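You operate a simulated robot arm through the tools that you are given. There is no shell and no other tool.

You run a simulated robot arm. Do the job below in one go: nothing can be reset, and whatever is moved stays where it is left.

Task
Put the small clay cup on the top of the long steel table away on the top of the churn table. Take the brown sweet on the bench end beside the urn and put it away on the front of the white counter top. Put the yellow mould on the bench end beside the pumps away on the top of the long steel table. Take the large clay cup and leave it on the pink-edged foil square. Put the coin roll labelled "TEN" from the top of the wooden table on the top of the bin table and the coin roll labelled "TWO" on the clear end of the white table. Put the gold tumbler on the top of the wooden table away on the bench top before the blender. Any order will do. Set down upright: small clay cup, yellow mould, large clay cup, coin roll, gold tumbler.

The check looks at the end state, three seconds after you hand in, the way a careful person would. Anything else that was tipped, shoved, dropped, spilled or broken makes it a failure.

Robot
A 5-joint arm with a three-finger gripper on a trunk, on a base that moves. Base frame: it is fixed to the floor where the robot stands at the start and does not move with it; the origin is under the middle of the robot, x ahead of it, y to its left, z up. Units: m, degrees, N and s.
With the tool pointing down near the work surface it reaches from about 0.26 to 0.64 m from the robot's upright axis, wherever it stands. Its first joint turns from -166.0 to 166.0 degrees. Places, roughly: bench top before the blender (38x23 cm) [5.54, -0.42, 0.84]; brown sweet (4x4x3 cm) [5.3, -0.1, 0.9]; clear end of the white table [5, 2.3, 0.9]; coin roll [9.5, 0.75, 1]; front of the white counter top [4.8, 3.2, 1.1]; gold tumbler [9.75, 0.75, 1]; large clay cup (7x7x9 cm) [6.5, -1.3, 0.8]; pink-edged foil square (6x6x1 cm) [5.5, -0.1, 0.9]; small clay cup (6x6x7 cm) [1.3, -3.5, 0.9]; top of the bin table (144x15 cm) [7.02, -0.4, 0.7]; top of the churn table (58x24 cm) [6.66, -1.38, 0.8]; top of the long steel table [1.8, -3.8, 0.9]; yellow mould (6x6x10 cm) [6.2, -1, 0.9]. The tool tilts only in the upright plane through the base axis and itself; it spins freely about its own axis. Payload 1.37 kg.
Tool frame: the origin (TCP) lies between the finger pads and is the grasp point; the fingertips stand 0.016 m ahead of it; z points along the fingers, y is the line along which they close. The gripper opens to 0.101 m; its body begins 0.082 m behind the TCP.
Orientation is told as [roll, pitch, yaw] about the base's x, y, z axes, in that order, counted from this pose: with the fingers straight down and closing along the base's y, the tool's x points along the base's -x, its y along +y and its z along -z.

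Tools
- The arm moves only by the tool jog_arm. Its argument "motion" is a list of rows, each an object of numbers (a shift or turn left out is 0, a gripper value left out holds the last): "tx", "ty", "tz": the shift along the tool's x, y, z in m; "wx", "wy", "wz": the turn, a rotation vector about the tool's x, y, z in degrees; "grip": the gripper command, from -1 (shut) to 1 (fully open), values between in proportion. In form: [{"tx": .., "ty": .., "tz": .., "wx": .., "wy": .., "wz": .., "grip": ..}, ...]. A call has 1 to 20 rows; each row shifts and turns the commanded pose from where the row before left it, along the tool's axes as they then stand. Rows are played at 5 a second. More than 0.05 m and 8.6 degrees between two rows, or a gripper value outside its range, and nothing of the call is played. A pose out of reach is approached as far as the arm can. The call stops where the force on the tool passes 40 N (or 10 N more than at its start, if that is more) or the arm is blocked; 0.2 s more then pass. The fingers move at their own pace (about 0.045 m/s each) and stop on an object; they squeeze with about 26 N. The grip force told is the motor's: it shows also when the fingers shut on nothing. Time passes only in rows, and 0.2 s behind the last, so rows that do not move let the fingers close. The reply holds the time, the measured pose of the TCP, the force on the tool along the base axes, the opening and the grip force, in the units named above and with some noise, with the torque about the TCP (base axes, N m) and any sound that the robot's microphone picked up, and new pictures: "views" is both (left out), scene, wrist or none.
- Cameras (640 x 400 px; columns grow to the right, rows downward): "scene" is now at [0.0244, 0.1546, 1.4712]; the picture's right is [-0.24, -0.97, 0.00], its down [-0.57, 0.14, -0.81] and it looks along [0.78, -0.19, -0.59] (base axes); focal length 268 px, centre (320, 200). "wrist" rides on the gripper at [0.072, 0.02, -0.104] in the tool frame; the picture's right is [-0.26, 0.96, 0.00], its down [-0.76, -0.21, -0.62] and it looks along [-0.60, -0.16, 0.78] (tool axes); focal length 265 px, centre (320, 200). There is no depth. A picture from a camera that has moved, and an enlarged one, comes with that camera's place and axes in the base frame and with its lens.
- slide_trunk(by): slides the trunk up (or, below 0, down) by that many m; the arm and the scene camera ride with it, the base frame stays. It gives what a move gives, with no picture.
- steer(legs): drives the robot by 1 to 6 legs, each [ahead, left, turn to the left] in m, m and degrees, along the robot's own axes; the way and the turn of a leg run together, so that a leg with both is an arc; at most 1.5 m and 180 degrees a leg. The arm and the cameras ride along, it lands a little off, and it stops where it bumps. It gives what a move gives, and a new picture of the scene camera.
- head_to(pan, tilt): turns the head with the scene camera to pan (to the left, within 155 degrees either way) and tilt (down, from -29 to 69), counted from straight ahead of the robot. It gives what a move gives, and a new picture of the scene camera.
- enlarge(camera, box): a new picture of the part [left, top, right, bottom] of that camera's present view, enlarged. No time passes.
- hand_in(): hands the job in; it is judged then, once.

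Nothing tells you exact positions but the pictures and the camera data. Unless the task says otherwise, let go and move clear before handing in.

The tools are called by a JSON object that holds its "api" and its "payload". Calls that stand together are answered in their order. jog_arm: Moves the arm, as the interface text tells. Its arguments: {"type":"object","properties":{"motion":{"type":"array","items":{"type":"object","properties":{"tx":{"type":"number"},"ty":{"type":"number"},"tz":{"type":"number"},"wx":{"type":"number"},"wy":{"type":"number"},"wz":{"type":"number"},"grip":{"type":"number"}}}},"views":{"type":"string","enum":["both","scene","wrist","none"]}},"required":["motion"]} The other tools are called the same way: slide_trunk (by) moves the trunk up or down; steer (legs) drives the base; head_to (pan, tilt) turns the head that bears the scene camera; enlarge (camera, box) takes an enlarged picture of a part of a camera's view; hand_in () hands the job in.

At the start:

```text
clock: 0.0
tool_pos: [0.4244, -0.1429, 1.1409]
ee_rot: [0.0, 0.0, 0.0]
contact_force: [-0.3, 0.1, -0.3]
ft_torque: [0.03, -0.02, 0.0]
gripper_width: 0.1007
gripper_force: 0.1
trunk travel left (down, up): [-0.4, 0.19]
robot x, y, heading: [-0.0019, 0.0016, -0.1]
head pan, tilt (commanded): [-13.8, 36.1]
```

scene: 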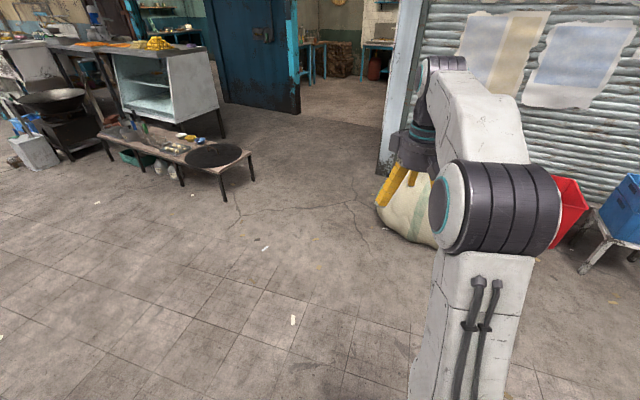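
wrist: 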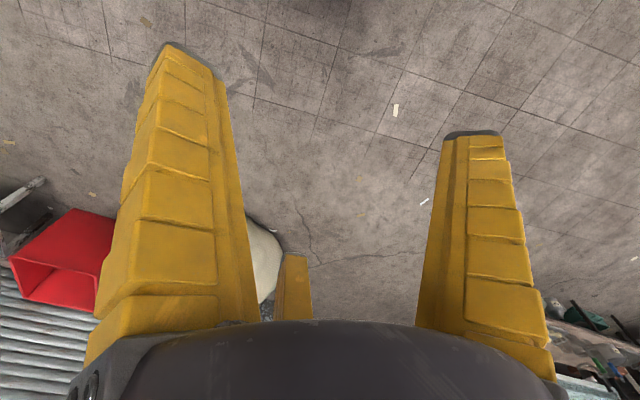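

I see a room with a rolling shutter on the right, a low bench and a counter on the left, and a blue doorway ahead. First I look around to map the room.

{"api": "head_to", "payload": {"pan": 0, "tilt": 10}}

{"api": "head_to", "payload": {"pan": -70, "tilt": 15}}

{"api": "head_to", "payload": {"pan": 60, "tilt": 15}}

{"api": "head_to", "payload": {"pan": -140, "tilt": 15}}

{"api": "head_to", "payload": {"pan": 140, "tilt": 15}}

```text
clock: 0.9
tool_pos: [0.4241, -0.1421, 1.1412]
ee_rot: [0.0, -0.1, 0.0]
contact_force: [0.1, 0.0, -0.5]
ft_torque: [0.0, -0.03, 0.02]
gripper_width: 0.1005
gripper_force: 0.1
trunk travel left (down, up): [-0.4, 0.19]
robot x, y, heading: [0.0017, -0.0, -0.1]
head pan, tilt (commanded): [0.0, 10.0]
camera scene: at [0.0325, 0.1755, 1.513], right [0.0, -1.0, 0.0], down [-0.17, 0.0, -0.98], along [0.98, 0.0, -0.17], focal length 268 px, centre (320, 200)
```

scene: 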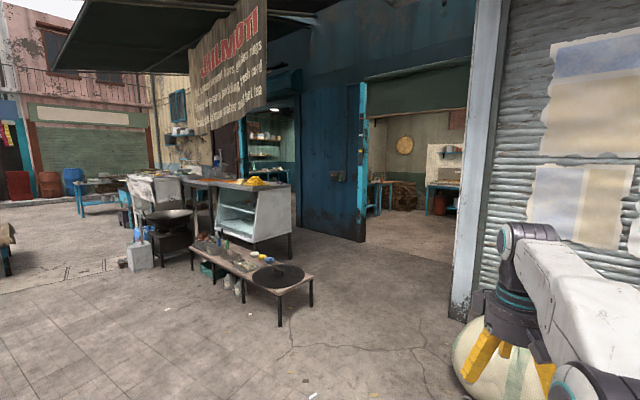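

```text
clock: 2.3
tool_pos: [0.4246, -0.1431, 1.1415]
ee_rot: [-0.1, 0.0, 0.0]
contact_force: [-0.1, 0.1, 1.0]
ft_torque: [0.0, 0.02, 0.0]
gripper_width: 0.1008
gripper_force: 0.1
trunk travel left (down, up): [-0.4, 0.19]
robot x, y, heading: [-0.0061, 0.0003, -0.2]
head pan, tilt (commanded): [-70.0, 15.0]
camera scene: at [-0.0285, 0.0878, 1.5049], right [-0.94, -0.34, 0.0], down [-0.09, 0.24, -0.97], along [0.33, -0.91, -0.26], focal length 268 px, centre (320, 200)
```

scene: 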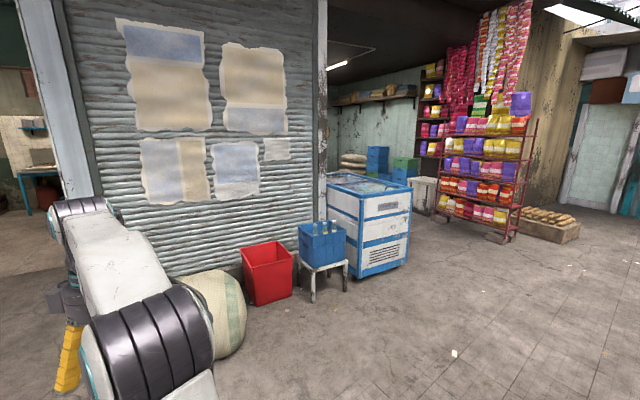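

```text
clock: 4.4
tool_pos: [0.4245, -0.1412, 1.141]
ee_rot: [-0.1, -0.1, 0.0]
contact_force: [-0.6, 0.2, -0.2]
ft_torque: [0.02, 0.01, 0.01]
gripper_width: 0.1006
gripper_force: 0.0
trunk travel left (down, up): [-0.4, 0.19]
robot x, y, heading: [0.0005, -0.0001, -0.1]
head pan, tilt (commanded): [60.0, 15.0]
camera scene: at [-0.0138, 0.2564, 1.5049], right [0.87, -0.5, 0.0], down [-0.13, -0.22, -0.97], along [0.48, 0.84, -0.26], focal length 268 px, centre (320, 200)
```

scene: 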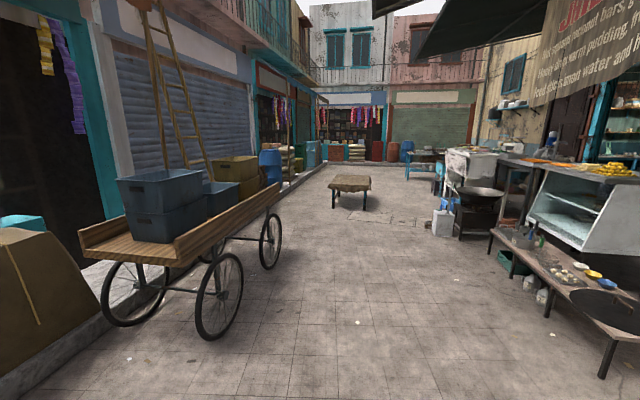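

```text
clock: 7.3
tool_pos: [0.4253, -0.1423, 1.1411]
ee_rot: [0.0, 0.0, -0.1]
contact_force: [0.3, 0.3, 0.8]
ft_torque: [-0.02, 0.01, -0.02]
gripper_width: 0.1008
gripper_force: 0.0
trunk travel left (down, up): [-0.4, 0.19]
robot x, y, heading: [-0.0024, 0.0007, 0.2]
head pan, tilt (commanded): [-140.0, 15.0]
camera scene: at [-0.1321, 0.1154, 1.5049], right [-0.64, 0.77, 0.0], down [0.2, 0.17, -0.97], along [-0.74, -0.62, -0.26], focal length 268 px, centre (320, 200)
```

scene: 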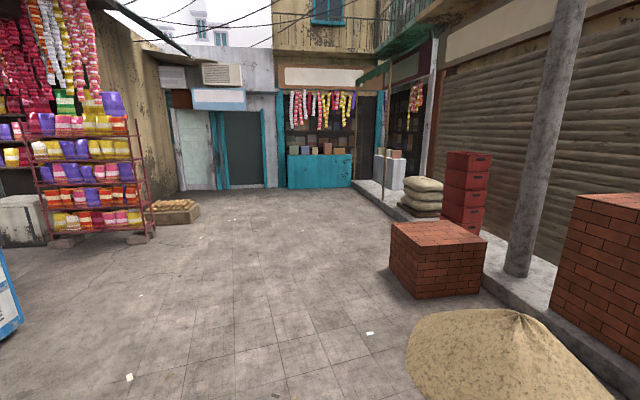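

```text
clock: 11.2
tool_pos: [0.424, -0.1407, 1.1408]
ee_rot: [0.0, -0.1, 0.0]
contact_force: [-0.3, -0.1, -0.3]
ft_torque: [-0.01, -0.02, 0.01]
gripper_width: 0.1005
gripper_force: 0.1
trunk travel left (down, up): [-0.4, 0.19]
robot x, y, heading: [-0.0002, -0.0008, -0.1]
head pan, tilt (commanded): [140.0, 15.0]
camera scene: at [-0.1321, 0.2356, 1.5049], right [0.64, 0.77, 0.0], down [0.2, -0.17, -0.97], along [-0.74, 0.62, -0.26], focal length 268 px, centre (320, 200)
```

scene: 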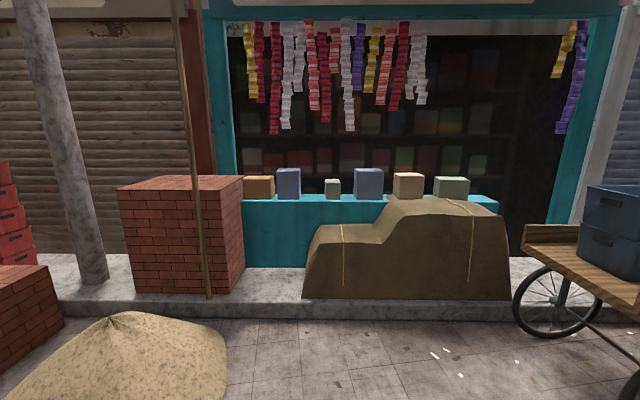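

A street scene: doorway ahead, shop with freezer to the right. I look closer at the room ahead and at the shop on the right.

{"api": "head_to", "payload": {"pan": 0, "tilt": 10}}

{"api": "enlarge", "payload": {"camera": "scene", "box": [340, 100, 500, 260]}}

{"api": "enlarge", "payload": {"camera": "scene", "box": [120, 120, 340, 330]}}

{"api": "head_to", "payload": {"pan": -80, "tilt": 15}}

{"api": "enlarge", "payload": {"camera": "scene", "box": [200, 60, 520, 280]}}

```text
clock: 13.4
tool_pos: [0.4241, -0.1422, 1.1399]
ee_rot: [0.0, -0.1, 0.0]
contact_force: [-0.3, 1.3, 0.5]
ft_torque: [0.0, -0.01, 0.03]
gripper_width: 0.1007
gripper_force: 0.0
trunk travel left (down, up): [-0.4, 0.19]
robot x, y, heading: [0.0044, -0.0024, 0.1]
head pan, tilt (commanded): [0.0, 10.0]
camera scene: at [0.0325, 0.1756, 1.513], right [0.0, -1.0, 0.0], down [-0.17, 0.0, -0.98], along [0.98, 0.0, -0.17], focal length 268 px, centre (320, 200)
```

scene: 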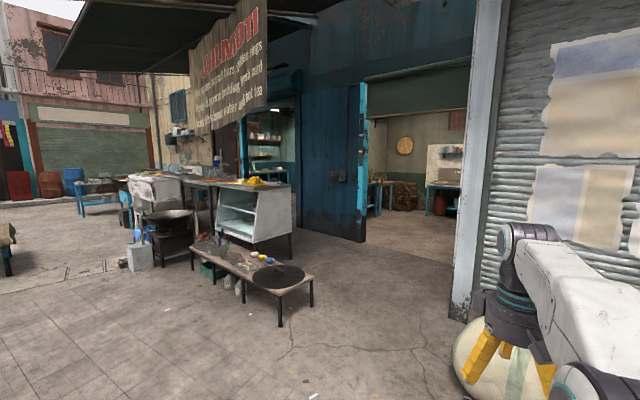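

```text
2.50 times, centred on (420, 180) of scene
camera zoom: at [0.0325, 0.1756, 1.513], right [0.0, -1.0, 0.0], down [-0.17, 0.0, -0.98], along [0.98, 0.0, -0.17], focal length 669 px, centre (70, 250)
```

zoom: 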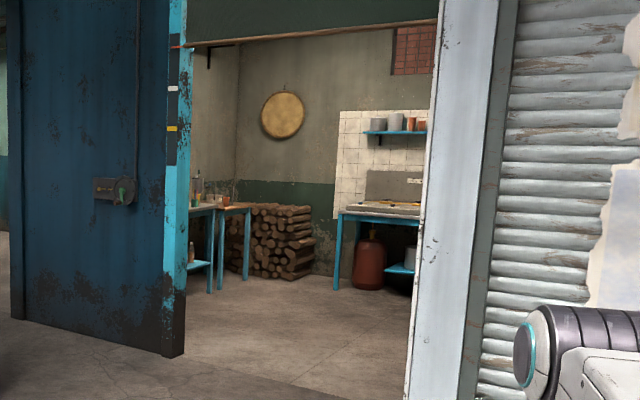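

```text
1.90 times, centred on (230, 225) of scene
camera zoom: at [0.0325, 0.1756, 1.513], right [0.0, -1.0, 0.0], down [-0.17, 0.0, -0.98], along [0.98, 0.0, -0.17], focal length 510 px, centre (491, 152)
```

zoom: 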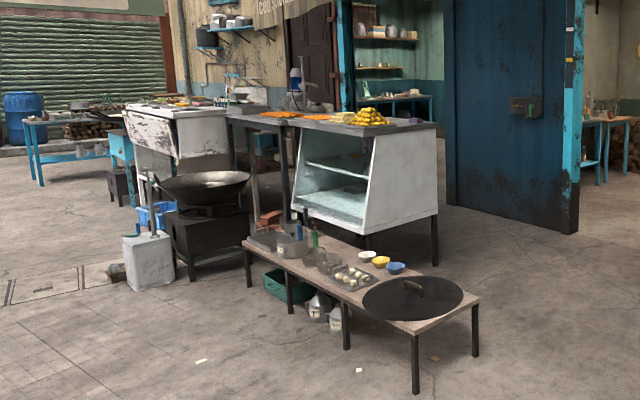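

```text
clock: 15.0
tool_pos: [0.4246, -0.1426, 1.1416]
ee_rot: [0.0, 0.0, 0.0]
contact_force: [0.0, 0.7, 0.4]
ft_torque: [-0.04, -0.01, 0.0]
gripper_width: 0.1006
gripper_force: 0.1
trunk travel left (down, up): [-0.4, 0.19]
robot x, y, heading: [-0.0011, -0.001, 0.0]
head pan, tilt (commanded): [-80.0, 15.0]
camera scene: at [-0.0442, 0.0835, 1.5049], right [-0.98, -0.17, 0.0], down [-0.05, 0.25, -0.97], along [0.17, -0.95, -0.26], focal length 268 px, centre (320, 200)
```

scene: 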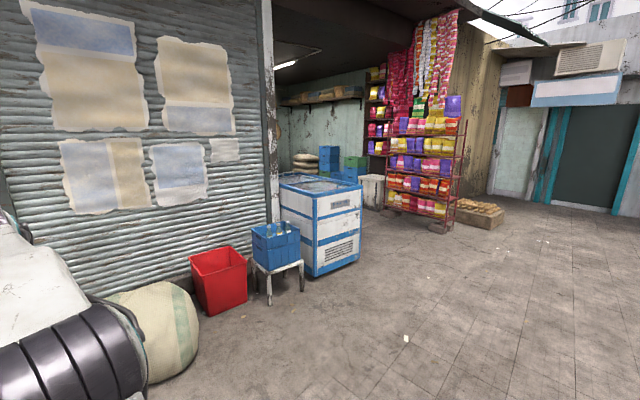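

```text
1.82 times, centred on (360, 170) of scene
camera zoom: at [-0.0442, 0.0835, 1.5049], right [-0.98, -0.17, 0.0], down [-0.05, 0.25, -0.97], along [0.17, -0.95, -0.26], focal length 486 px, centre (247, 254)
```

zoom: 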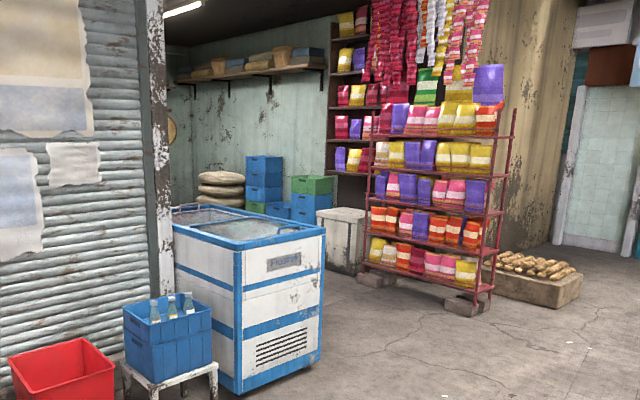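

The shop on the right can be entered between the freezer and the snack rack. I drive sideways along x ≈ -0.65 and look toward the long steel table.

{"api": "steer", "payload": {"legs": [[-0.65, 0, 0], [0, -1.3, 0], [0, -1.2, 0]]}}

{"api": "head_to", "payload": {"pan": -40, "tilt": 20}}

{"api": "head_to", "payload": {"pan": 0, "tilt": 20}}

```text
clock: 30.5
tool_pos: [-0.215, -2.6457, 1.1411]
ee_rot: [0.1, 0.0, 0.7]
contact_force: [0.6, 0.3, -0.3]
ft_torque: [0.0, 0.0, -0.01]
gripper_width: 0.1006
gripper_force: 0.0
trunk travel left (down, up): [-0.4, 0.19]
robot x, y, heading: [-0.6385, -2.5088, 0.6]
head pan, tilt (commanded): [-80.0, 15.0]
camera scene: at [-0.6859, -2.426, 1.5049], right [-0.98, -0.19, 0.0], down [-0.05, 0.25, -0.97], along [0.18, -0.95, -0.26], focal length 268 px, centre (320, 200)
```

scene: 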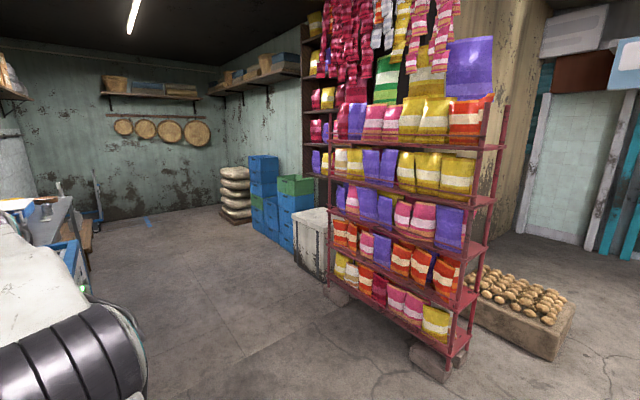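

```text
clock: 31.6
tool_pos: [-0.2146, -2.6466, 1.1407]
ee_rot: [0.0, 0.0, 0.7]
contact_force: [-0.1, 0.2, 0.3]
ft_torque: [0.02, 0.01, -0.03]
gripper_width: 0.1003
gripper_force: 0.1
trunk travel left (down, up): [-0.4, 0.19]
robot x, y, heading: [-0.6409, -2.5077, 0.7]
head pan, tilt (commanded): [-40.0, 20.0]
camera scene: at [-0.6312, -2.3932, 1.4968], right [-0.63, -0.77, 0.0], down [-0.26, 0.22, -0.94], along [0.73, -0.6, -0.34], focal length 268 px, centre (320, 200)
```

scene: 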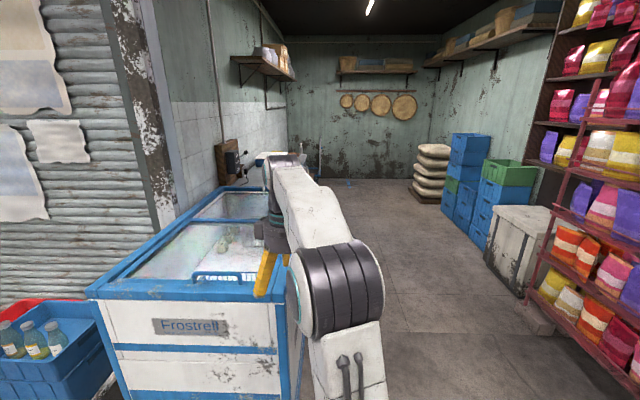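

```text
clock: 32.6
tool_pos: [-0.2148, -2.6464, 1.14]
ee_rot: [-0.1, 0.0, 0.7]
contact_force: [-0.7, -0.5, -0.2]
ft_torque: [0.04, -0.03, 0.02]
gripper_width: 0.1005
gripper_force: 0.0
trunk travel left (down, up): [-0.4, 0.19]
robot x, y, heading: [-0.6414, -2.5089, 0.7]
head pan, tilt (commanded): [0.0, 20.0]
camera scene: at [-0.6101, -2.3331, 1.4968], right [0.01, -1.0, 0.0], down [-0.34, 0.0, -0.94], along [0.94, 0.01, -0.34], focal length 268 px, centre (320, 200)
```

scene: 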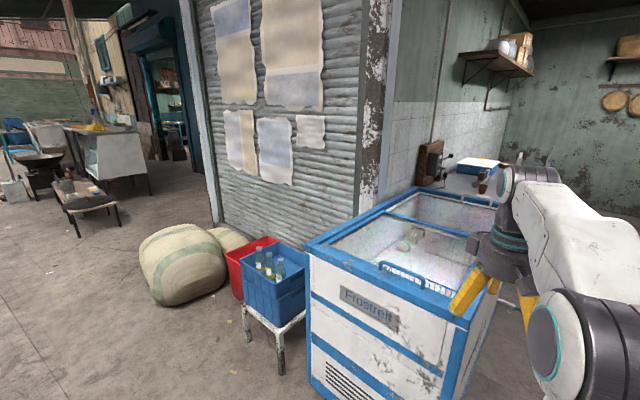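

I can see the small clay cup on a steel surface behind the freezer, along a wall running at about -43°. I drive into the aisle, turned along the wall.

{"api": "steer", "payload": {"legs": [[0, -0.75, 0], [0, 0, -43.7], [0.9, 0, 0]]}}

{"api": "head_to", "payload": {"pan": 30, "tilt": 25}}

```text
clock: 43.1
tool_pos: [0.2406, -4.2746, 1.1409]
ee_rot: [0.0, 0.0, -42.2]
contact_force: [1.0, -0.1, 0.6]
ft_torque: [-0.01, -0.01, -0.01]
gripper_width: 0.1003
gripper_force: 0.1
trunk travel left (down, up): [-0.4, 0.19]
robot x, y, heading: [0.0192, -3.8851, -42.1]
head pan, tilt (commanded): [0.0, 20.0]
camera scene: at [0.1636, -3.7764, 1.4968], right [-0.67, -0.74, 0.0], down [-0.25, 0.23, -0.94], along [0.7, -0.63, -0.34], focal length 268 px, centre (320, 200)
```

scene: 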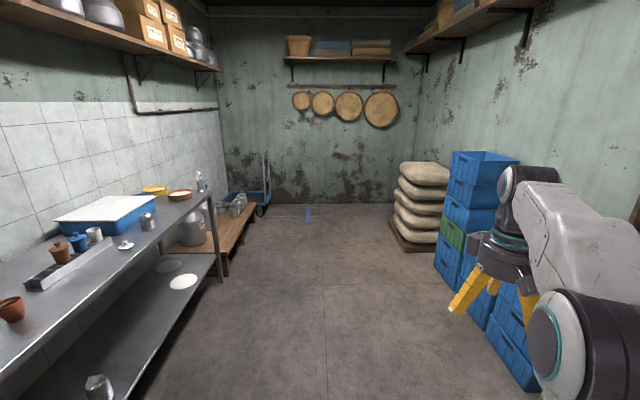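

```text
clock: 44.0
tool_pos: [0.2414, -4.274, 1.1401]
ee_rot: [0.0, 0.0, -42.1]
contact_force: [0.5, -0.2, -0.3]
ft_torque: [0.01, 0.0, 0.01]
gripper_width: 0.1008
gripper_force: 0.1
trunk travel left (down, up): [-0.4, 0.19]
robot x, y, heading: [0.0232, -3.8862, -42.3]
head pan, tilt (commanded): [30.0, 25.0]
camera scene: at [0.1845, -3.7332, 1.4887], right [-0.21, -0.98, 0.0], down [-0.41, 0.09, -0.91], along [0.89, -0.19, -0.42], focal length 268 px, centre (320, 200)
```

scene: 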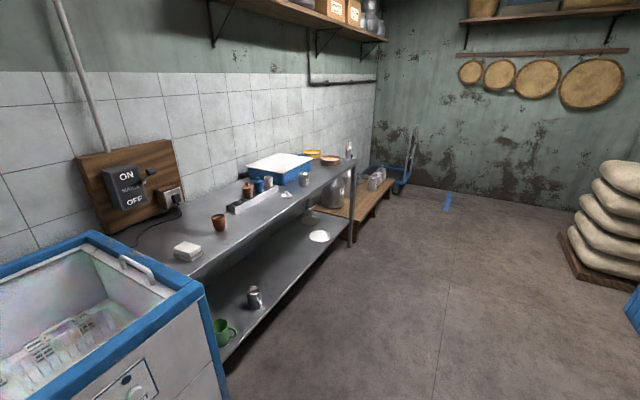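

{"api": "enlarge", "payload": {"camera": "scene", "box": [150, 130, 390, 290]}}

```text
2.50 times, centred on (270, 210) of scene
camera zoom: at [0.1845, -3.7332, 1.4887], right [-0.21, -0.98, 0.0], down [-0.41, 0.09, -0.91], along [0.89, -0.19, -0.42], focal length 669 px, centre (445, 175)
```

zoom: 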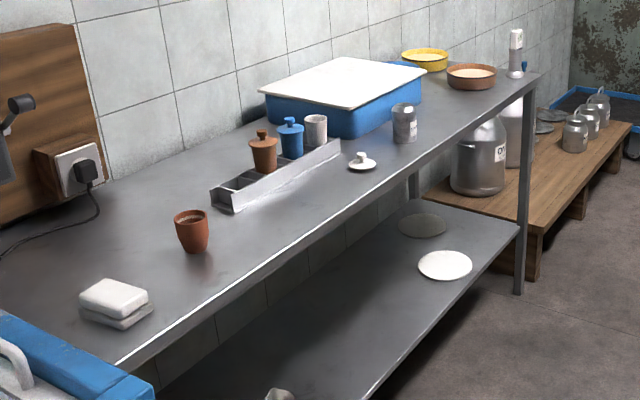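

The cup stands clear, about 13 cm inside the table edge. I check the robot's own footprint by looking down.

{"api": "head_to", "payload": {"pan": 60, "tilt": 69}}

{"api": "head_to", "payload": {"pan": -60, "tilt": 69}}

{"api": "head_to", "payload": {"pan": 150, "tilt": 69}}

```text
clock: 45.2
tool_pos: [0.2404, -4.2744, 1.1414]
ee_rot: [0.1, 0.0, -42.2]
contact_force: [0.5, -0.3, 0.3]
ft_torque: [0.03, -0.04, 0.0]
gripper_width: 0.1007
gripper_force: 0.2
trunk travel left (down, up): [-0.4, 0.19]
robot x, y, heading: [0.0183, -3.8854, -42.1]
head pan, tilt (commanded): [60.0, 68.8]
camera scene: at [0.1477, -3.6966, 1.4293], right [0.31, -0.95, 0.0], down [-0.89, -0.28, -0.36], along [0.35, 0.11, -0.93], focal length 268 px, centre (320, 200)
```

scene: 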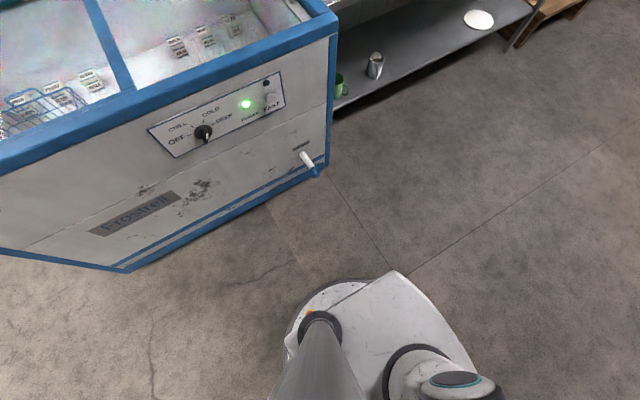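

```text
clock: 47.2
tool_pos: [0.2401, -4.274, 1.1396]
ee_rot: [0.0, 0.0, -42.2]
contact_force: [-0.2, -0.4, -0.7]
ft_torque: [-0.02, 0.02, 0.02]
gripper_width: 0.1006
gripper_force: 0.0
trunk travel left (down, up): [-0.4, 0.19]
robot x, y, heading: [0.0218, -3.8809, -42.2]
head pan, tilt (commanded): [-60.0, 68.8]
camera scene: at [0.0827, -3.7684, 1.4292], right [-0.98, 0.21, 0.0], down [0.2, 0.91, -0.36], along [-0.08, -0.35, -0.93], focal length 268 px, centre (320, 200)
```

scene: 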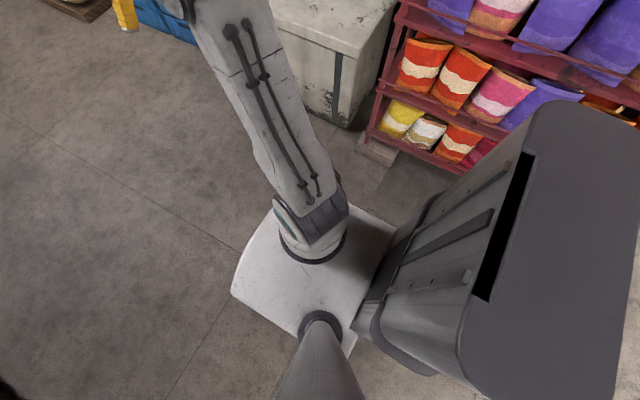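

```text
clock: 50.2
tool_pos: [0.2406, -4.2756, 1.1422]
ee_rot: [0.1, -0.1, -42.2]
contact_force: [0.3, 0.1, 0.6]
ft_torque: [-0.01, 0.0, 0.03]
gripper_width: 0.1006
gripper_force: 0.0
trunk travel left (down, up): [-0.4, 0.19]
robot x, y, heading: [0.0221, -3.8837, -42.2]
head pan, tilt (commanded): [150.0, 68.8]
camera scene: at [0.0773, -3.6605, 1.4292], right [0.95, 0.31, 0.0], down [0.29, -0.89, -0.36], along [-0.11, 0.34, -0.93], focal length 268 px, centre (320, 200)
```

scene: 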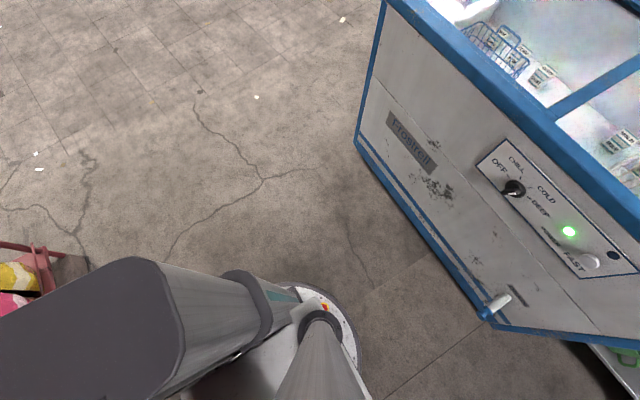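

The base looks about 0.28 m in radius with a tower behind it. I drive alongside the cup, turn to face the table, then check before closing in.

{"api": "steer", "payload": {"legs": [[0.78, 0.15, 0], [0, 0, 91]]}}

{"api": "head_to", "payload": {"pan": 0, "tilt": 40}}

```text
clock: 58.3
tool_pos: [1.0919, -4.0596, 1.1405]
ee_rot: [-0.1, 0.0, 49.8]
contact_force: [0.5, 1.0, 1.1]
ft_torque: [0.01, 0.02, 0.02]
gripper_width: 0.1006
gripper_force: 0.1
trunk travel left (down, up): [-0.4, 0.19]
robot x, y, heading: [0.7069, -4.2927, 49.8]
head pan, tilt (commanded): [150.0, 68.8]
camera scene: at [0.4834, -4.2428, 1.4292], right [-0.34, 0.94, 0.0], down [0.88, 0.32, -0.36], along [-0.34, -0.12, -0.93], focal length 268 px, centre (320, 200)
```

scene: 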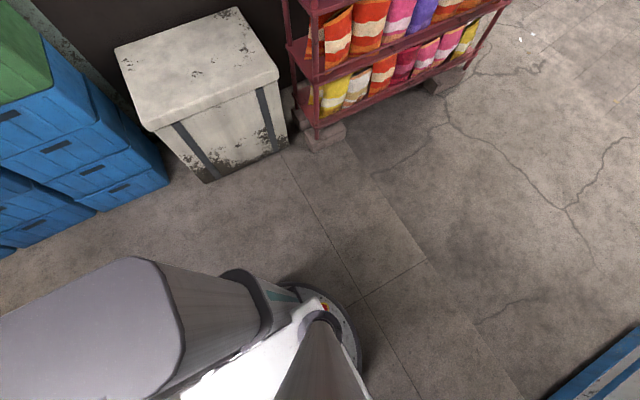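

```text
clock: 60.7
tool_pos: [1.0907, -4.0585, 1.1416]
ee_rot: [0.0, 0.0, 49.8]
contact_force: [-0.1, -0.4, 0.8]
ft_torque: [-0.01, 0.0, -0.02]
gripper_width: 0.1004
gripper_force: 0.0
trunk travel left (down, up): [-0.4, 0.19]
robot x, y, heading: [0.7119, -4.2895, 49.9]
head pan, tilt (commanded): [0.0, 40.0]
camera scene: at [0.5908, -4.1588, 1.4653], right [0.76, -0.64, 0.0], down [-0.41, -0.49, -0.77], along [0.49, 0.59, -0.64], focal length 268 px, centre (320, 200)
```

scene: 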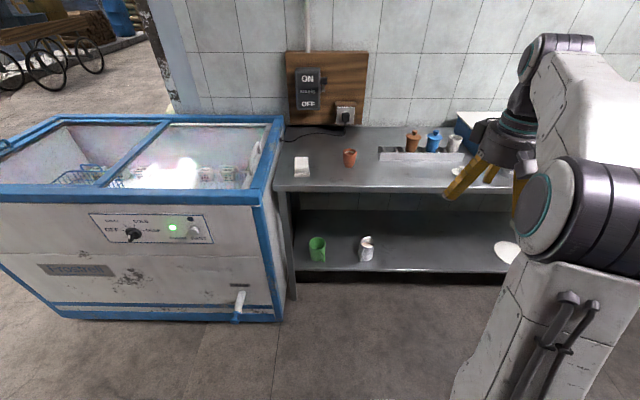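

The cup's base triangulates to about (1.288, -3.506), table top z ≈ 0.863, 17 cm in from the edge. I drive 0.45 m forward.

{"api": "steer", "payload": {"legs": [[0.45, 0, 0]]}}

{"api": "head_to", "payload": {"pan": -10, "tilt": 45}}

{"api": "enlarge", "payload": {"camera": "scene", "box": [220, 80, 540, 280]}}

{"api": "jog_arm", "payload": {"motion": [{"grip": 1}], "views": "wrist"}}

```text
clock: 63.4
tool_pos: [1.3666, -3.7168, 1.1397]
ee_rot: [0.0, 0.0, 50.8]
contact_force: [-0.2, -0.3, 0.5]
ft_torque: [-0.04, 0.01, 0.0]
gripper_width: 0.1006
gripper_force: 0.0
trunk travel left (down, up): [-0.4, 0.19]
robot x, y, heading: [0.9878, -3.9544, 50.8]
head pan, tilt (commanded): [0.0, 40.0]
camera scene: at [0.8678, -3.8245, 1.4653], right [0.77, -0.63, 0.0], down [-0.41, -0.5, -0.77], along [0.48, 0.59, -0.64], focal length 268 px, centre (320, 200)
```

scene: 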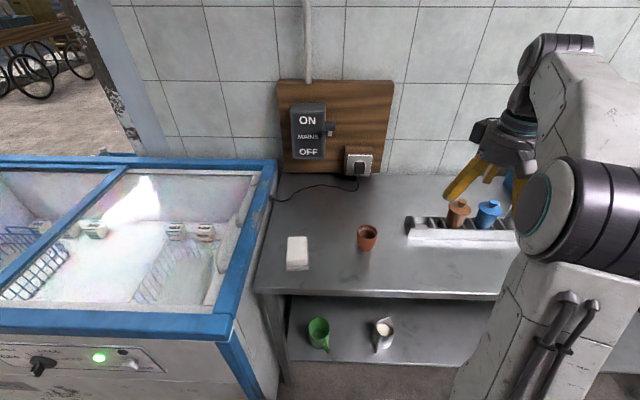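

```text
clock: 64.1
tool_pos: [1.3671, -3.7165, 1.1405]
ee_rot: [0.0, 0.0, 50.7]
contact_force: [-0.3, 0.2, 0.1]
ft_torque: [-0.03, 0.03, -0.01]
gripper_width: 0.1007
gripper_force: 0.1
trunk travel left (down, up): [-0.4, 0.19]
robot x, y, heading: [0.9883, -3.9593, 50.7]
head pan, tilt (commanded): [-10.0, 45.0]
camera scene: at [0.8753, -3.8376, 1.4581], right [0.65, -0.76, 0.0], down [-0.54, -0.46, -0.71], along [0.54, 0.46, -0.71], focal length 268 px, centre (320, 200)
```

scene: 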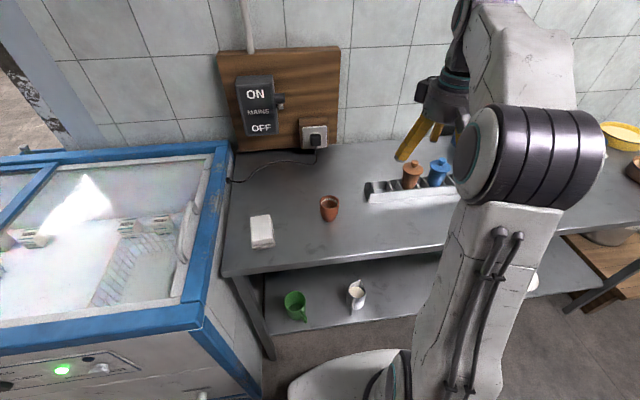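

```text
2.00 times, centred on (380, 180) of scene
camera zoom: at [0.8753, -3.8376, 1.4581], right [0.65, -0.76, 0.0], down [-0.54, -0.46, -0.71], along [0.54, 0.46, -0.71], focal length 535 px, centre (200, 240)
```

zoom: 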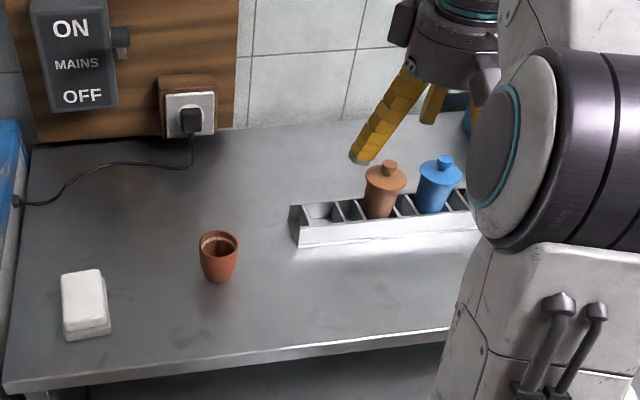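

```text
clock: 64.5
tool_pos: [1.3677, -3.7163, 1.1409]
ee_rot: [0.1, 0.0, 50.9]
contact_force: [-0.4, 0.3, 0.9]
ft_torque: [0.01, -0.02, 0.03]
gripper_width: 0.1006
gripper_force: 0.1
trunk travel left (down, up): [-0.4, 0.19]
robot x, y, heading: [0.9886, -3.9538, 50.8]
head pan, tilt (commanded): [-10.0, 45.0]
camera wrist: at [1.3063, -3.7597, 1.2453], right [-0.58, 0.81, 0.0], down [0.64, 0.45, 0.62], along [0.51, 0.36, -0.78], focal length 265 px, centre (320, 200)
```

wrist: 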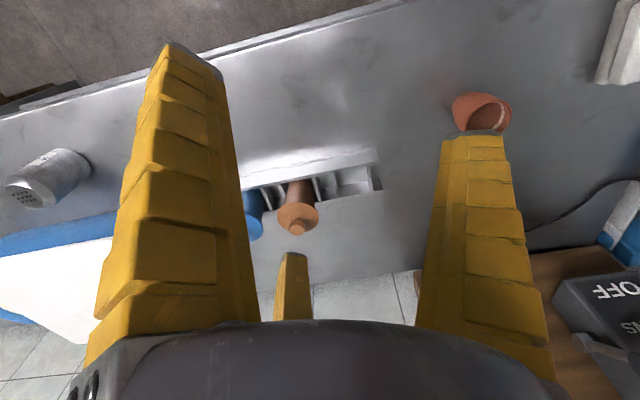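

The cup is in view and clear; before grasping I close the gripper once in the air to learn how the three fingers meet.

{"api": "jog_arm", "payload": {"motion": [{"grip": -1}, {"grip": -1}, {"grip": -1}, {"grip": -1}, {"grip": -1}, {"grip": -1}], "views": "wrist"}}

{"api": "jog_arm", "payload": {"motion": [{"grip": 1}, {"grip": 1}, {"grip": 1}], "views": "wrist"}}

```text
clock: 65.9
tool_pos: [1.3663, -3.7162, 1.1411]
ee_rot: [0.0, 0.1, 50.7]
contact_force: [0.7, -0.6, 0.1]
ft_torque: [-0.02, 0.01, 0.0]
gripper_width: 0.0001
gripper_force: 19.7
trunk travel left (down, up): [-0.4, 0.19]
robot x, y, heading: [0.9872, -3.9558, 50.6]
head pan, tilt (commanded): [-10.0, 45.0]
camera wrist: at [1.3063, -3.7597, 1.2453], right [-0.58, 0.81, 0.0], down [0.64, 0.45, 0.62], along [0.51, 0.36, -0.78], focal length 265 px, centre (320, 200)
```

wrist: 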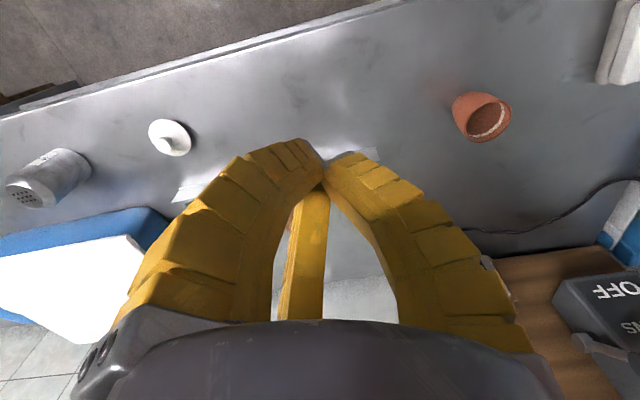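

```text
clock: 66.7
tool_pos: [1.3658, -3.7164, 1.1404]
ee_rot: [-0.1, 0.0, 50.9]
contact_force: [-0.6, 0.0, -0.3]
ft_torque: [-0.03, 0.0, -0.01]
gripper_width: 0.1006
gripper_force: 0.2
trunk travel left (down, up): [-0.4, 0.19]
robot x, y, heading: [0.9893, -3.953, 51.0]
head pan, tilt (commanded): [-10.0, 45.0]
camera wrist: at [1.3063, -3.7597, 1.2453], right [-0.58, 0.81, 0.0], down [0.64, 0.45, 0.62], along [0.51, 0.36, -0.78], focal length 265 px, centre (320, 200)
```

wrist: 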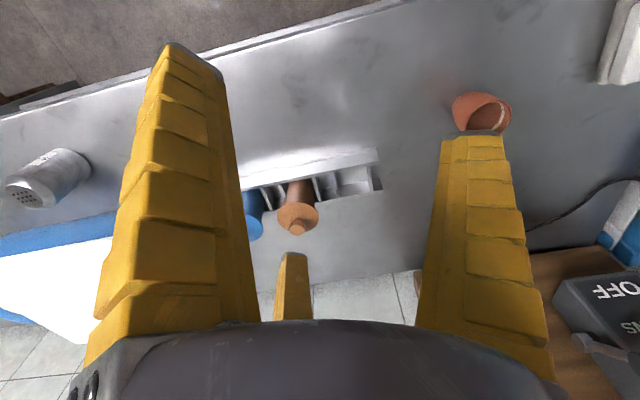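

The fingers meet concentrically at the TCP. The cup is at about (1.290, -3.517); I move over it and descend partway.

{"api": "jog_arm", "payload": {"motion": [{"tx": -0.0212, "ty": 0.0372}, {"tx": -0.0212, "ty": 0.0372}, {"tx": -0.0212, "ty": 0.0372}, {"tx": -0.0212, "ty": 0.0372}, {"tx": -0.0212, "ty": 0.0372}, {"tz": 0.03}, {"tz": 0.03}, {"tz": 0.03}, {"tz": 0.03}], "views": "both"}}

```text
clock: 68.7
tool_pos: [1.2896, -3.5179, 1.0184]
ee_rot: [-0.1, 0.0, 50.8]
contact_force: [-0.3, -0.3, 0.8]
ft_torque: [-0.02, -0.01, -0.06]
gripper_width: 0.1007
gripper_force: 0.1
trunk travel left (down, up): [-0.4, 0.19]
robot x, y, heading: [0.9916, -3.9544, 50.6]
head pan, tilt (commanded): [-10.0, 45.0]
camera scene: at [0.8754, -3.8376, 1.4581], right [0.65, -0.76, 0.0], down [-0.54, -0.46, -0.71], along [0.54, 0.46, -0.71], focal length 268 px, centre (320, 200)
camera wrist: at [1.2297, -3.5614, 1.1227], right [-0.58, 0.81, 0.0], down [0.64, 0.45, 0.62], along [0.51, 0.36, -0.78], focal length 265 px, centre (320, 200)
```

scene: 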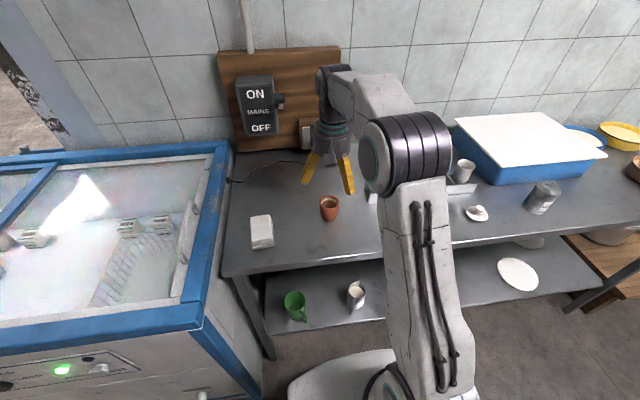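
wrist: 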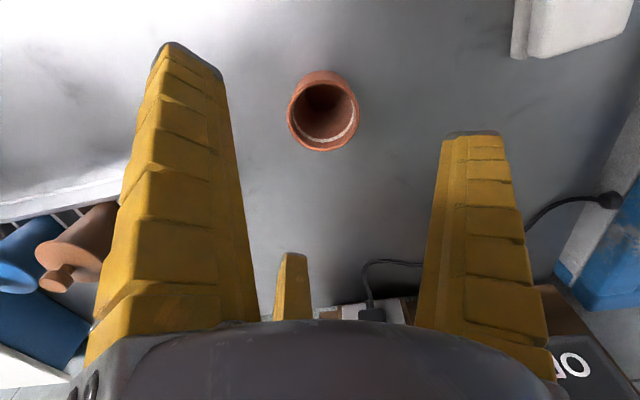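

The cup is centred under the tool. I descend to grasp height and close.

{"api": "jog_arm", "payload": {"motion": [{"tz": 0.03, "tx": 0.001, "ty": 0.001}, {"tz": 0.03}, {"tz": 0.03}, {"tz": 0.02}, {"tz": 0.004}, {"grip": -1}, {"grip": -1}, {"grip": -1}, {"grip": -1}, {"grip": -1}], "views": "both"}}

```text
clock: 70.9
tool_pos: [1.2894, -3.5159, 0.908]
ee_rot: [0.0, 0.0, 50.7]
contact_force: [-0.4, 0.3, -0.2]
ft_torque: [-0.01, -0.03, 0.03]
gripper_width: 0.0504
gripper_force: 26.4
trunk travel left (down, up): [-0.4, 0.19]
robot x, y, heading: [0.9854, -3.9584, 50.9]
head pan, tilt (commanded): [-10.0, 45.0]
camera scene: at [0.8754, -3.8375, 1.4581], right [0.65, -0.76, 0.0], down [-0.54, -0.46, -0.71], along [0.54, 0.46, -0.71], focal length 268 px, centre (320, 200)
camera wrist: at [1.2286, -3.5593, 1.0118], right [-0.58, 0.81, 0.0], down [0.64, 0.45, 0.62], along [0.51, 0.36, -0.78], focal length 265 px, centre (320, 200)
```

scene: 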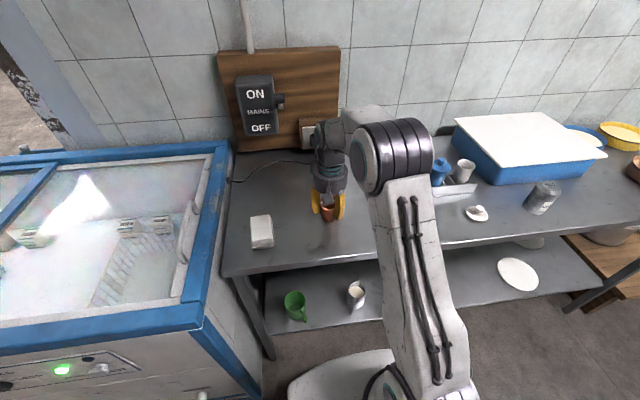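
wrist: 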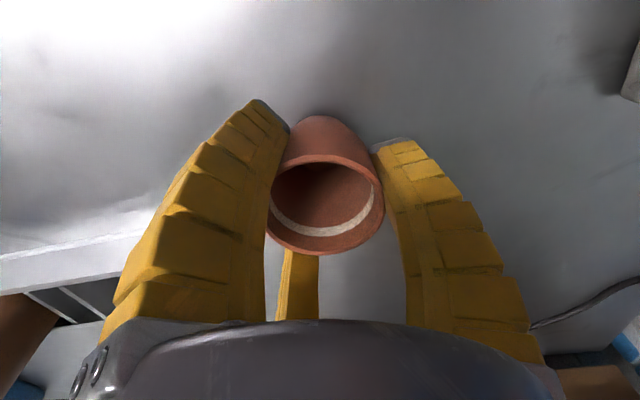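

The cup is held. I lift it and draw it in toward the robot.

{"api": "jog_arm", "payload": {"motion": [{"tz": -0.01}, {"tz": -0.025}, {"tz": -0.03}, {"tz": -0.03}, {"tz": -0.03}, {"tz": -0.03}, {"tz": -0.03}, {"tz": -0.03}, {"tx": 0.03, "ty": -0.01}, {"tx": 0.03, "ty": -0.01}, {"tx": 0.03, "ty": -0.01}, {"tx": 0.03, "ty": -0.01}], "views": "both"}}

```text
clock: 73.5
tool_pos: [1.2431, -3.6365, 1.12]
ee_rot: [0.0, -0.2, 50.7]
contact_force: [-0.1, -0.8, -0.8]
ft_torque: [-0.01, -0.03, 0.0]
gripper_width: 0.0501
gripper_force: 25.7
trunk travel left (down, up): [-0.4, 0.19]
robot x, y, heading: [0.9886, -3.9554, 50.9]
head pan, tilt (commanded): [-10.0, 45.0]
camera scene: at [0.875, -3.8381, 1.4581], right [0.65, -0.76, 0.0], down [-0.54, -0.46, -0.71], along [0.54, 0.46, -0.71], focal length 268 px, centre (320, 200)
camera wrist: at [1.1831, -3.6802, 1.2251], right [-0.58, 0.81, 0.0], down [0.64, 0.45, 0.62], along [0.51, 0.36, -0.78], focal length 265 px, centre (320, 200)
```

scene: 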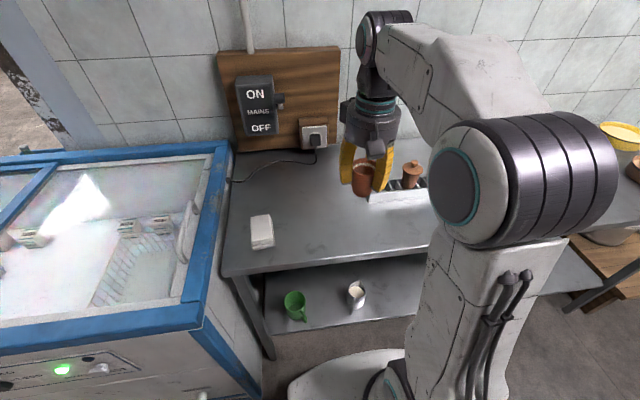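
wrist: 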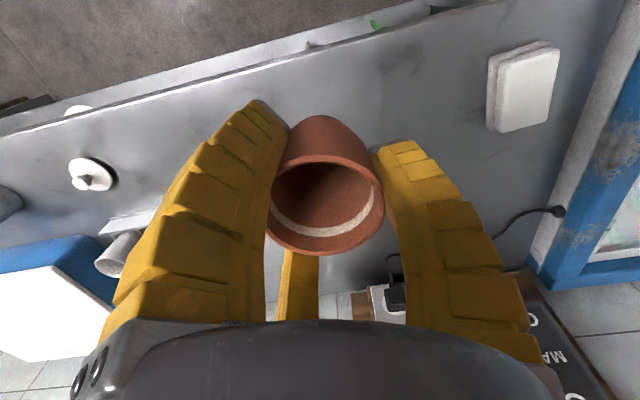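

The cup is secure. I back out of the aisle and drive back to the street, holding the cup high.

{"api": "steer", "payload": {"legs": [[-0.4, 0, 0], [0, 0.95, 0], [0, 0.8, 0], [1.09, 0.88, 0], [0.93, 0.757, 0]]}}

```text
clock: 96.8
tool_pos: [-0.3619, -0.2359, 1.1198]
ee_rot: [0.0, 0.0, 50.9]
contact_force: [-0.8, 0.1, -0.5]
ft_torque: [0.0, 0.01, 0.02]
gripper_width: 0.0501
gripper_force: 26.6
trunk travel left (down, up): [-0.4, 0.19]
robot x, y, heading: [-0.6199, -0.5575, 50.8]
head pan, tilt (commanded): [-10.0, 45.0]
camera scene: at [-0.7296, -0.4379, 1.4581], right [0.65, -0.76, 0.0], down [-0.54, -0.46, -0.71], along [0.54, 0.46, -0.71], focal length 268 px, centre (320, 200)
```

scene: 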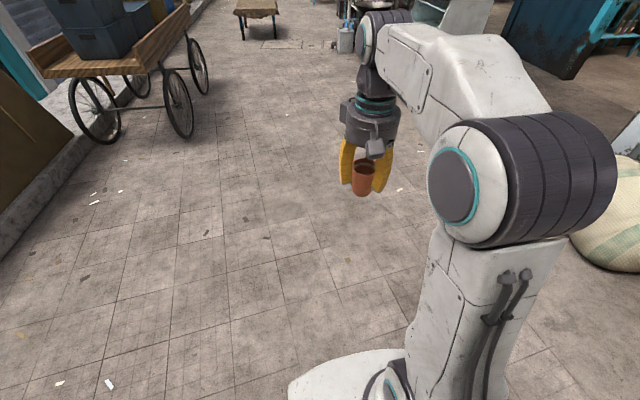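

Back in the street. I turn to face the doorway and move toward it.

{"api": "steer", "payload": {"legs": [[0, 0, -50.8], [1.2, 0.4, 0]]}}

{"api": "head_to", "payload": {"pan": -15, "tilt": 20}}

```text
clock: 105.3
tool_pos: [0.9796, -0.1364, 1.1201]
ee_rot: [0.0, 0.0, 0.3]
contact_force: [0.4, 0.0, -0.5]
ft_torque: [0.04, 0.03, 0.01]
gripper_width: 0.0499
gripper_force: 26.3
trunk travel left (down, up): [-0.4, 0.19]
robot x, y, heading: [0.5707, -0.1438, 0.1]
head pan, tilt (commanded): [-10.0, 45.0]
camera scene: at [0.5893, 0.0189, 1.4581], right [-0.17, -0.99, 0.0], down [-0.7, 0.12, -0.71], along [0.7, -0.12, -0.71], focal length 268 px, centre (320, 200)
```

scene: 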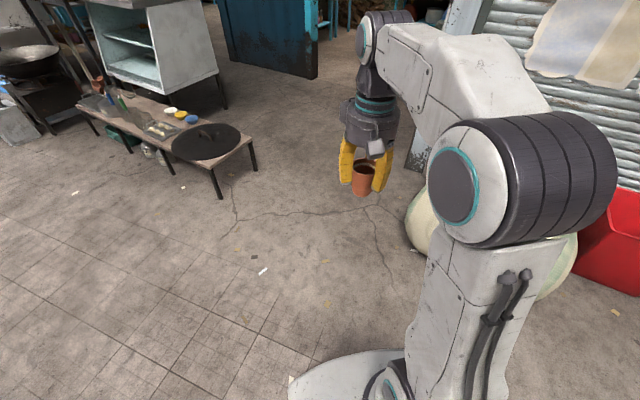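

```text
clock: 106.2
tool_pos: [0.9807, -0.136, 1.1202]
ee_rot: [0.1, -0.1, 0.3]
contact_force: [0.7, 0.0, -1.4]
ft_torque: [-0.01, 0.0, 0.02]
gripper_width: 0.0499
gripper_force: 26.6
trunk travel left (down, up): [-0.4, 0.19]
robot x, y, heading: [0.5705, -0.1403, 0.4]
head pan, tilt (commanded): [-15.0, 20.0]
camera scene: at [0.5991, 0.0089, 1.4967], right [-0.25, -0.97, 0.0], down [-0.33, 0.09, -0.94], along [0.91, -0.24, -0.34], focal length 268 px, centre (320, 200)
```

scene: 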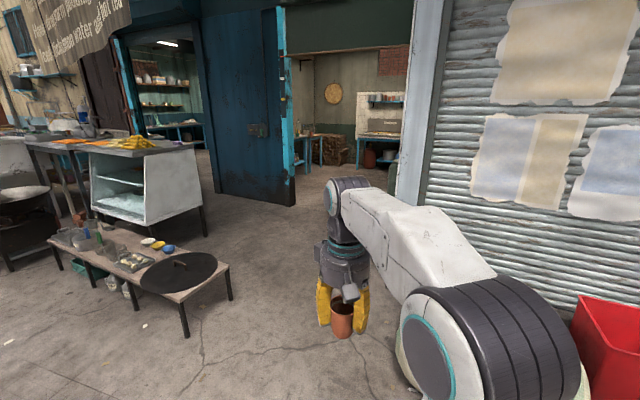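

I go between the low bench and the shutter post, then turn into the room.

{"api": "steer", "payload": {"legs": [[1.3, -0.05, 0], [0.7, -0.3, 0], [0, 0, -42], [0.5, 0, 0]]}}

{"api": "head_to", "payload": {"pan": 25, "tilt": 15}}

{"api": "head_to", "payload": {"pan": -20, "tilt": 15}}

```text
clock: 121.1
tool_pos: [3.1983, -1.1886, 1.1201]
ee_rot: [0.0, 0.0, -46.1]
contact_force: [0.9, 0.1, -1.0]
ft_torque: [0.04, 0.05, -0.05]
gripper_width: 0.0498
gripper_force: 26.2
trunk travel left (down, up): [-0.4, 0.19]
robot x, y, heading: [2.9094, -0.8978, -46.2]
head pan, tilt (commanded): [-15.0, 20.0]
camera scene: at [3.0413, -0.8131, 1.4967], right [-0.88, -0.48, 0.0], down [-0.17, 0.3, -0.94], along [0.45, -0.82, -0.34], focal length 268 px, centre (320, 200)
```

scene: 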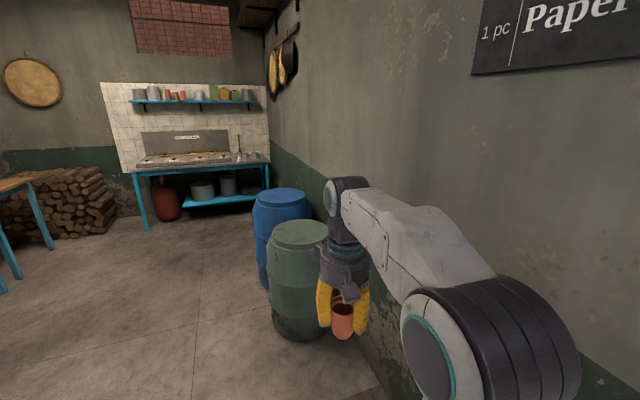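

```text
clock: 122.1
tool_pos: [3.199, -1.1887, 1.1208]
ee_rot: [0.0, 0.1, -46.1]
contact_force: [-0.7, 0.0, -1.7]
ft_torque: [0.01, 0.0, 0.04]
gripper_width: 0.0498
gripper_force: 26.4
trunk travel left (down, up): [-0.4, 0.19]
robot x, y, heading: [2.9085, -0.8984, -46.0]
head pan, tilt (commanded): [25.0, 15.0]
camera scene: at [3.0832, -0.765, 1.5049], right [-0.36, -0.93, 0.0], down [-0.24, 0.09, -0.97], along [0.9, -0.35, -0.26], focal length 268 px, centre (320, 200)
```

scene: 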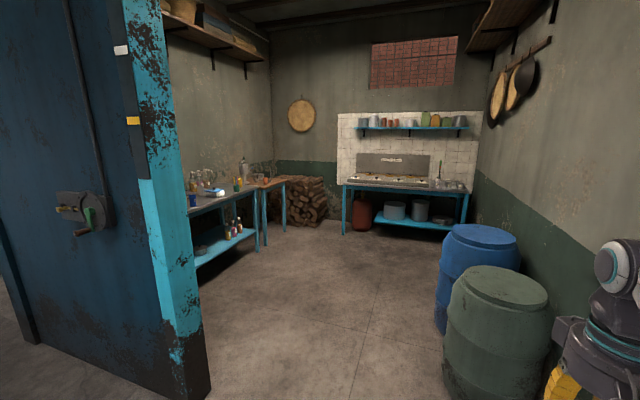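

```text
clock: 123.3
tool_pos: [3.1973, -1.1886, 1.1203]
ee_rot: [0.0, 0.0, -46.1]
contact_force: [-0.2, 0.4, -1.3]
ft_torque: [-0.03, 0.01, -0.05]
gripper_width: 0.0498
gripper_force: 26.1
trunk travel left (down, up): [-0.4, 0.19]
robot x, y, heading: [2.9119, -0.8975, -46.1]
head pan, tilt (commanded): [-20.0, 15.0]
camera scene: at [3.0339, -0.8166, 1.5049], right [-0.91, -0.41, 0.0], down [-0.1, 0.24, -0.97], along [0.39, -0.88, -0.26], focal length 268 px, centre (320, 200)
```

scene: 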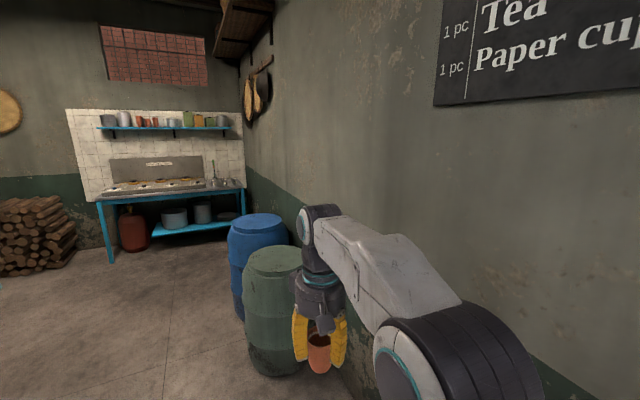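

{"api": "head_to", "payload": {"pan": 25, "tilt": 15}}

{"api": "enlarge", "payload": {"camera": "scene", "box": [180, 130, 340, 230]}}

```text
clock: 124.4
tool_pos: [3.1972, -1.1893, 1.1194]
ee_rot: [0.1, 0.0, -46.1]
contact_force: [-0.4, 0.4, -1.1]
ft_torque: [0.0, -0.01, -0.01]
gripper_width: 0.05
gripper_force: 25.9
trunk travel left (down, up): [-0.4, 0.19]
robot x, y, heading: [2.9124, -0.8949, -46.2]
head pan, tilt (commanded): [25.0, 15.0]
camera scene: at [3.0832, -0.765, 1.5049], right [-0.36, -0.93, 0.0], down [-0.24, 0.09, -0.97], along [0.9, -0.35, -0.26], focal length 268 px, centre (320, 200)
```

scene: 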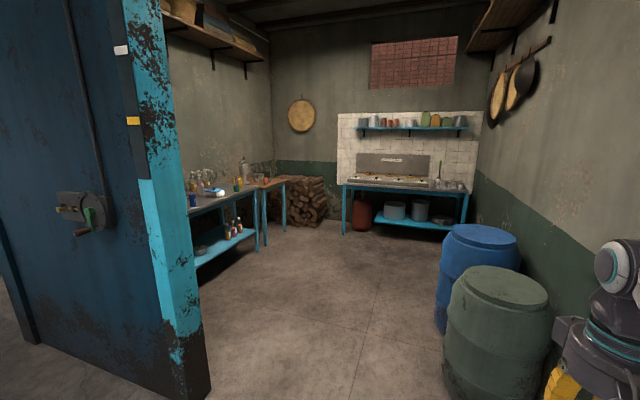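

```text
4.00 times, centred on (260, 180) of scene
camera zoom: at [3.0832, -0.765, 1.5049], right [-0.36, -0.93, 0.0], down [-0.24, 0.09, -0.97], along [0.9, -0.35, -0.26], focal length 1070 px, centre (560, 280)
```

zoom: 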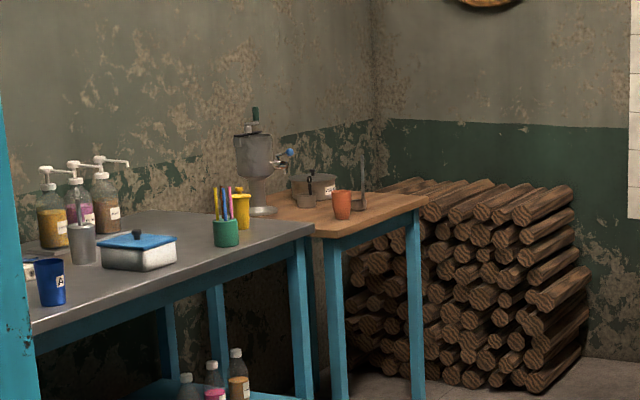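

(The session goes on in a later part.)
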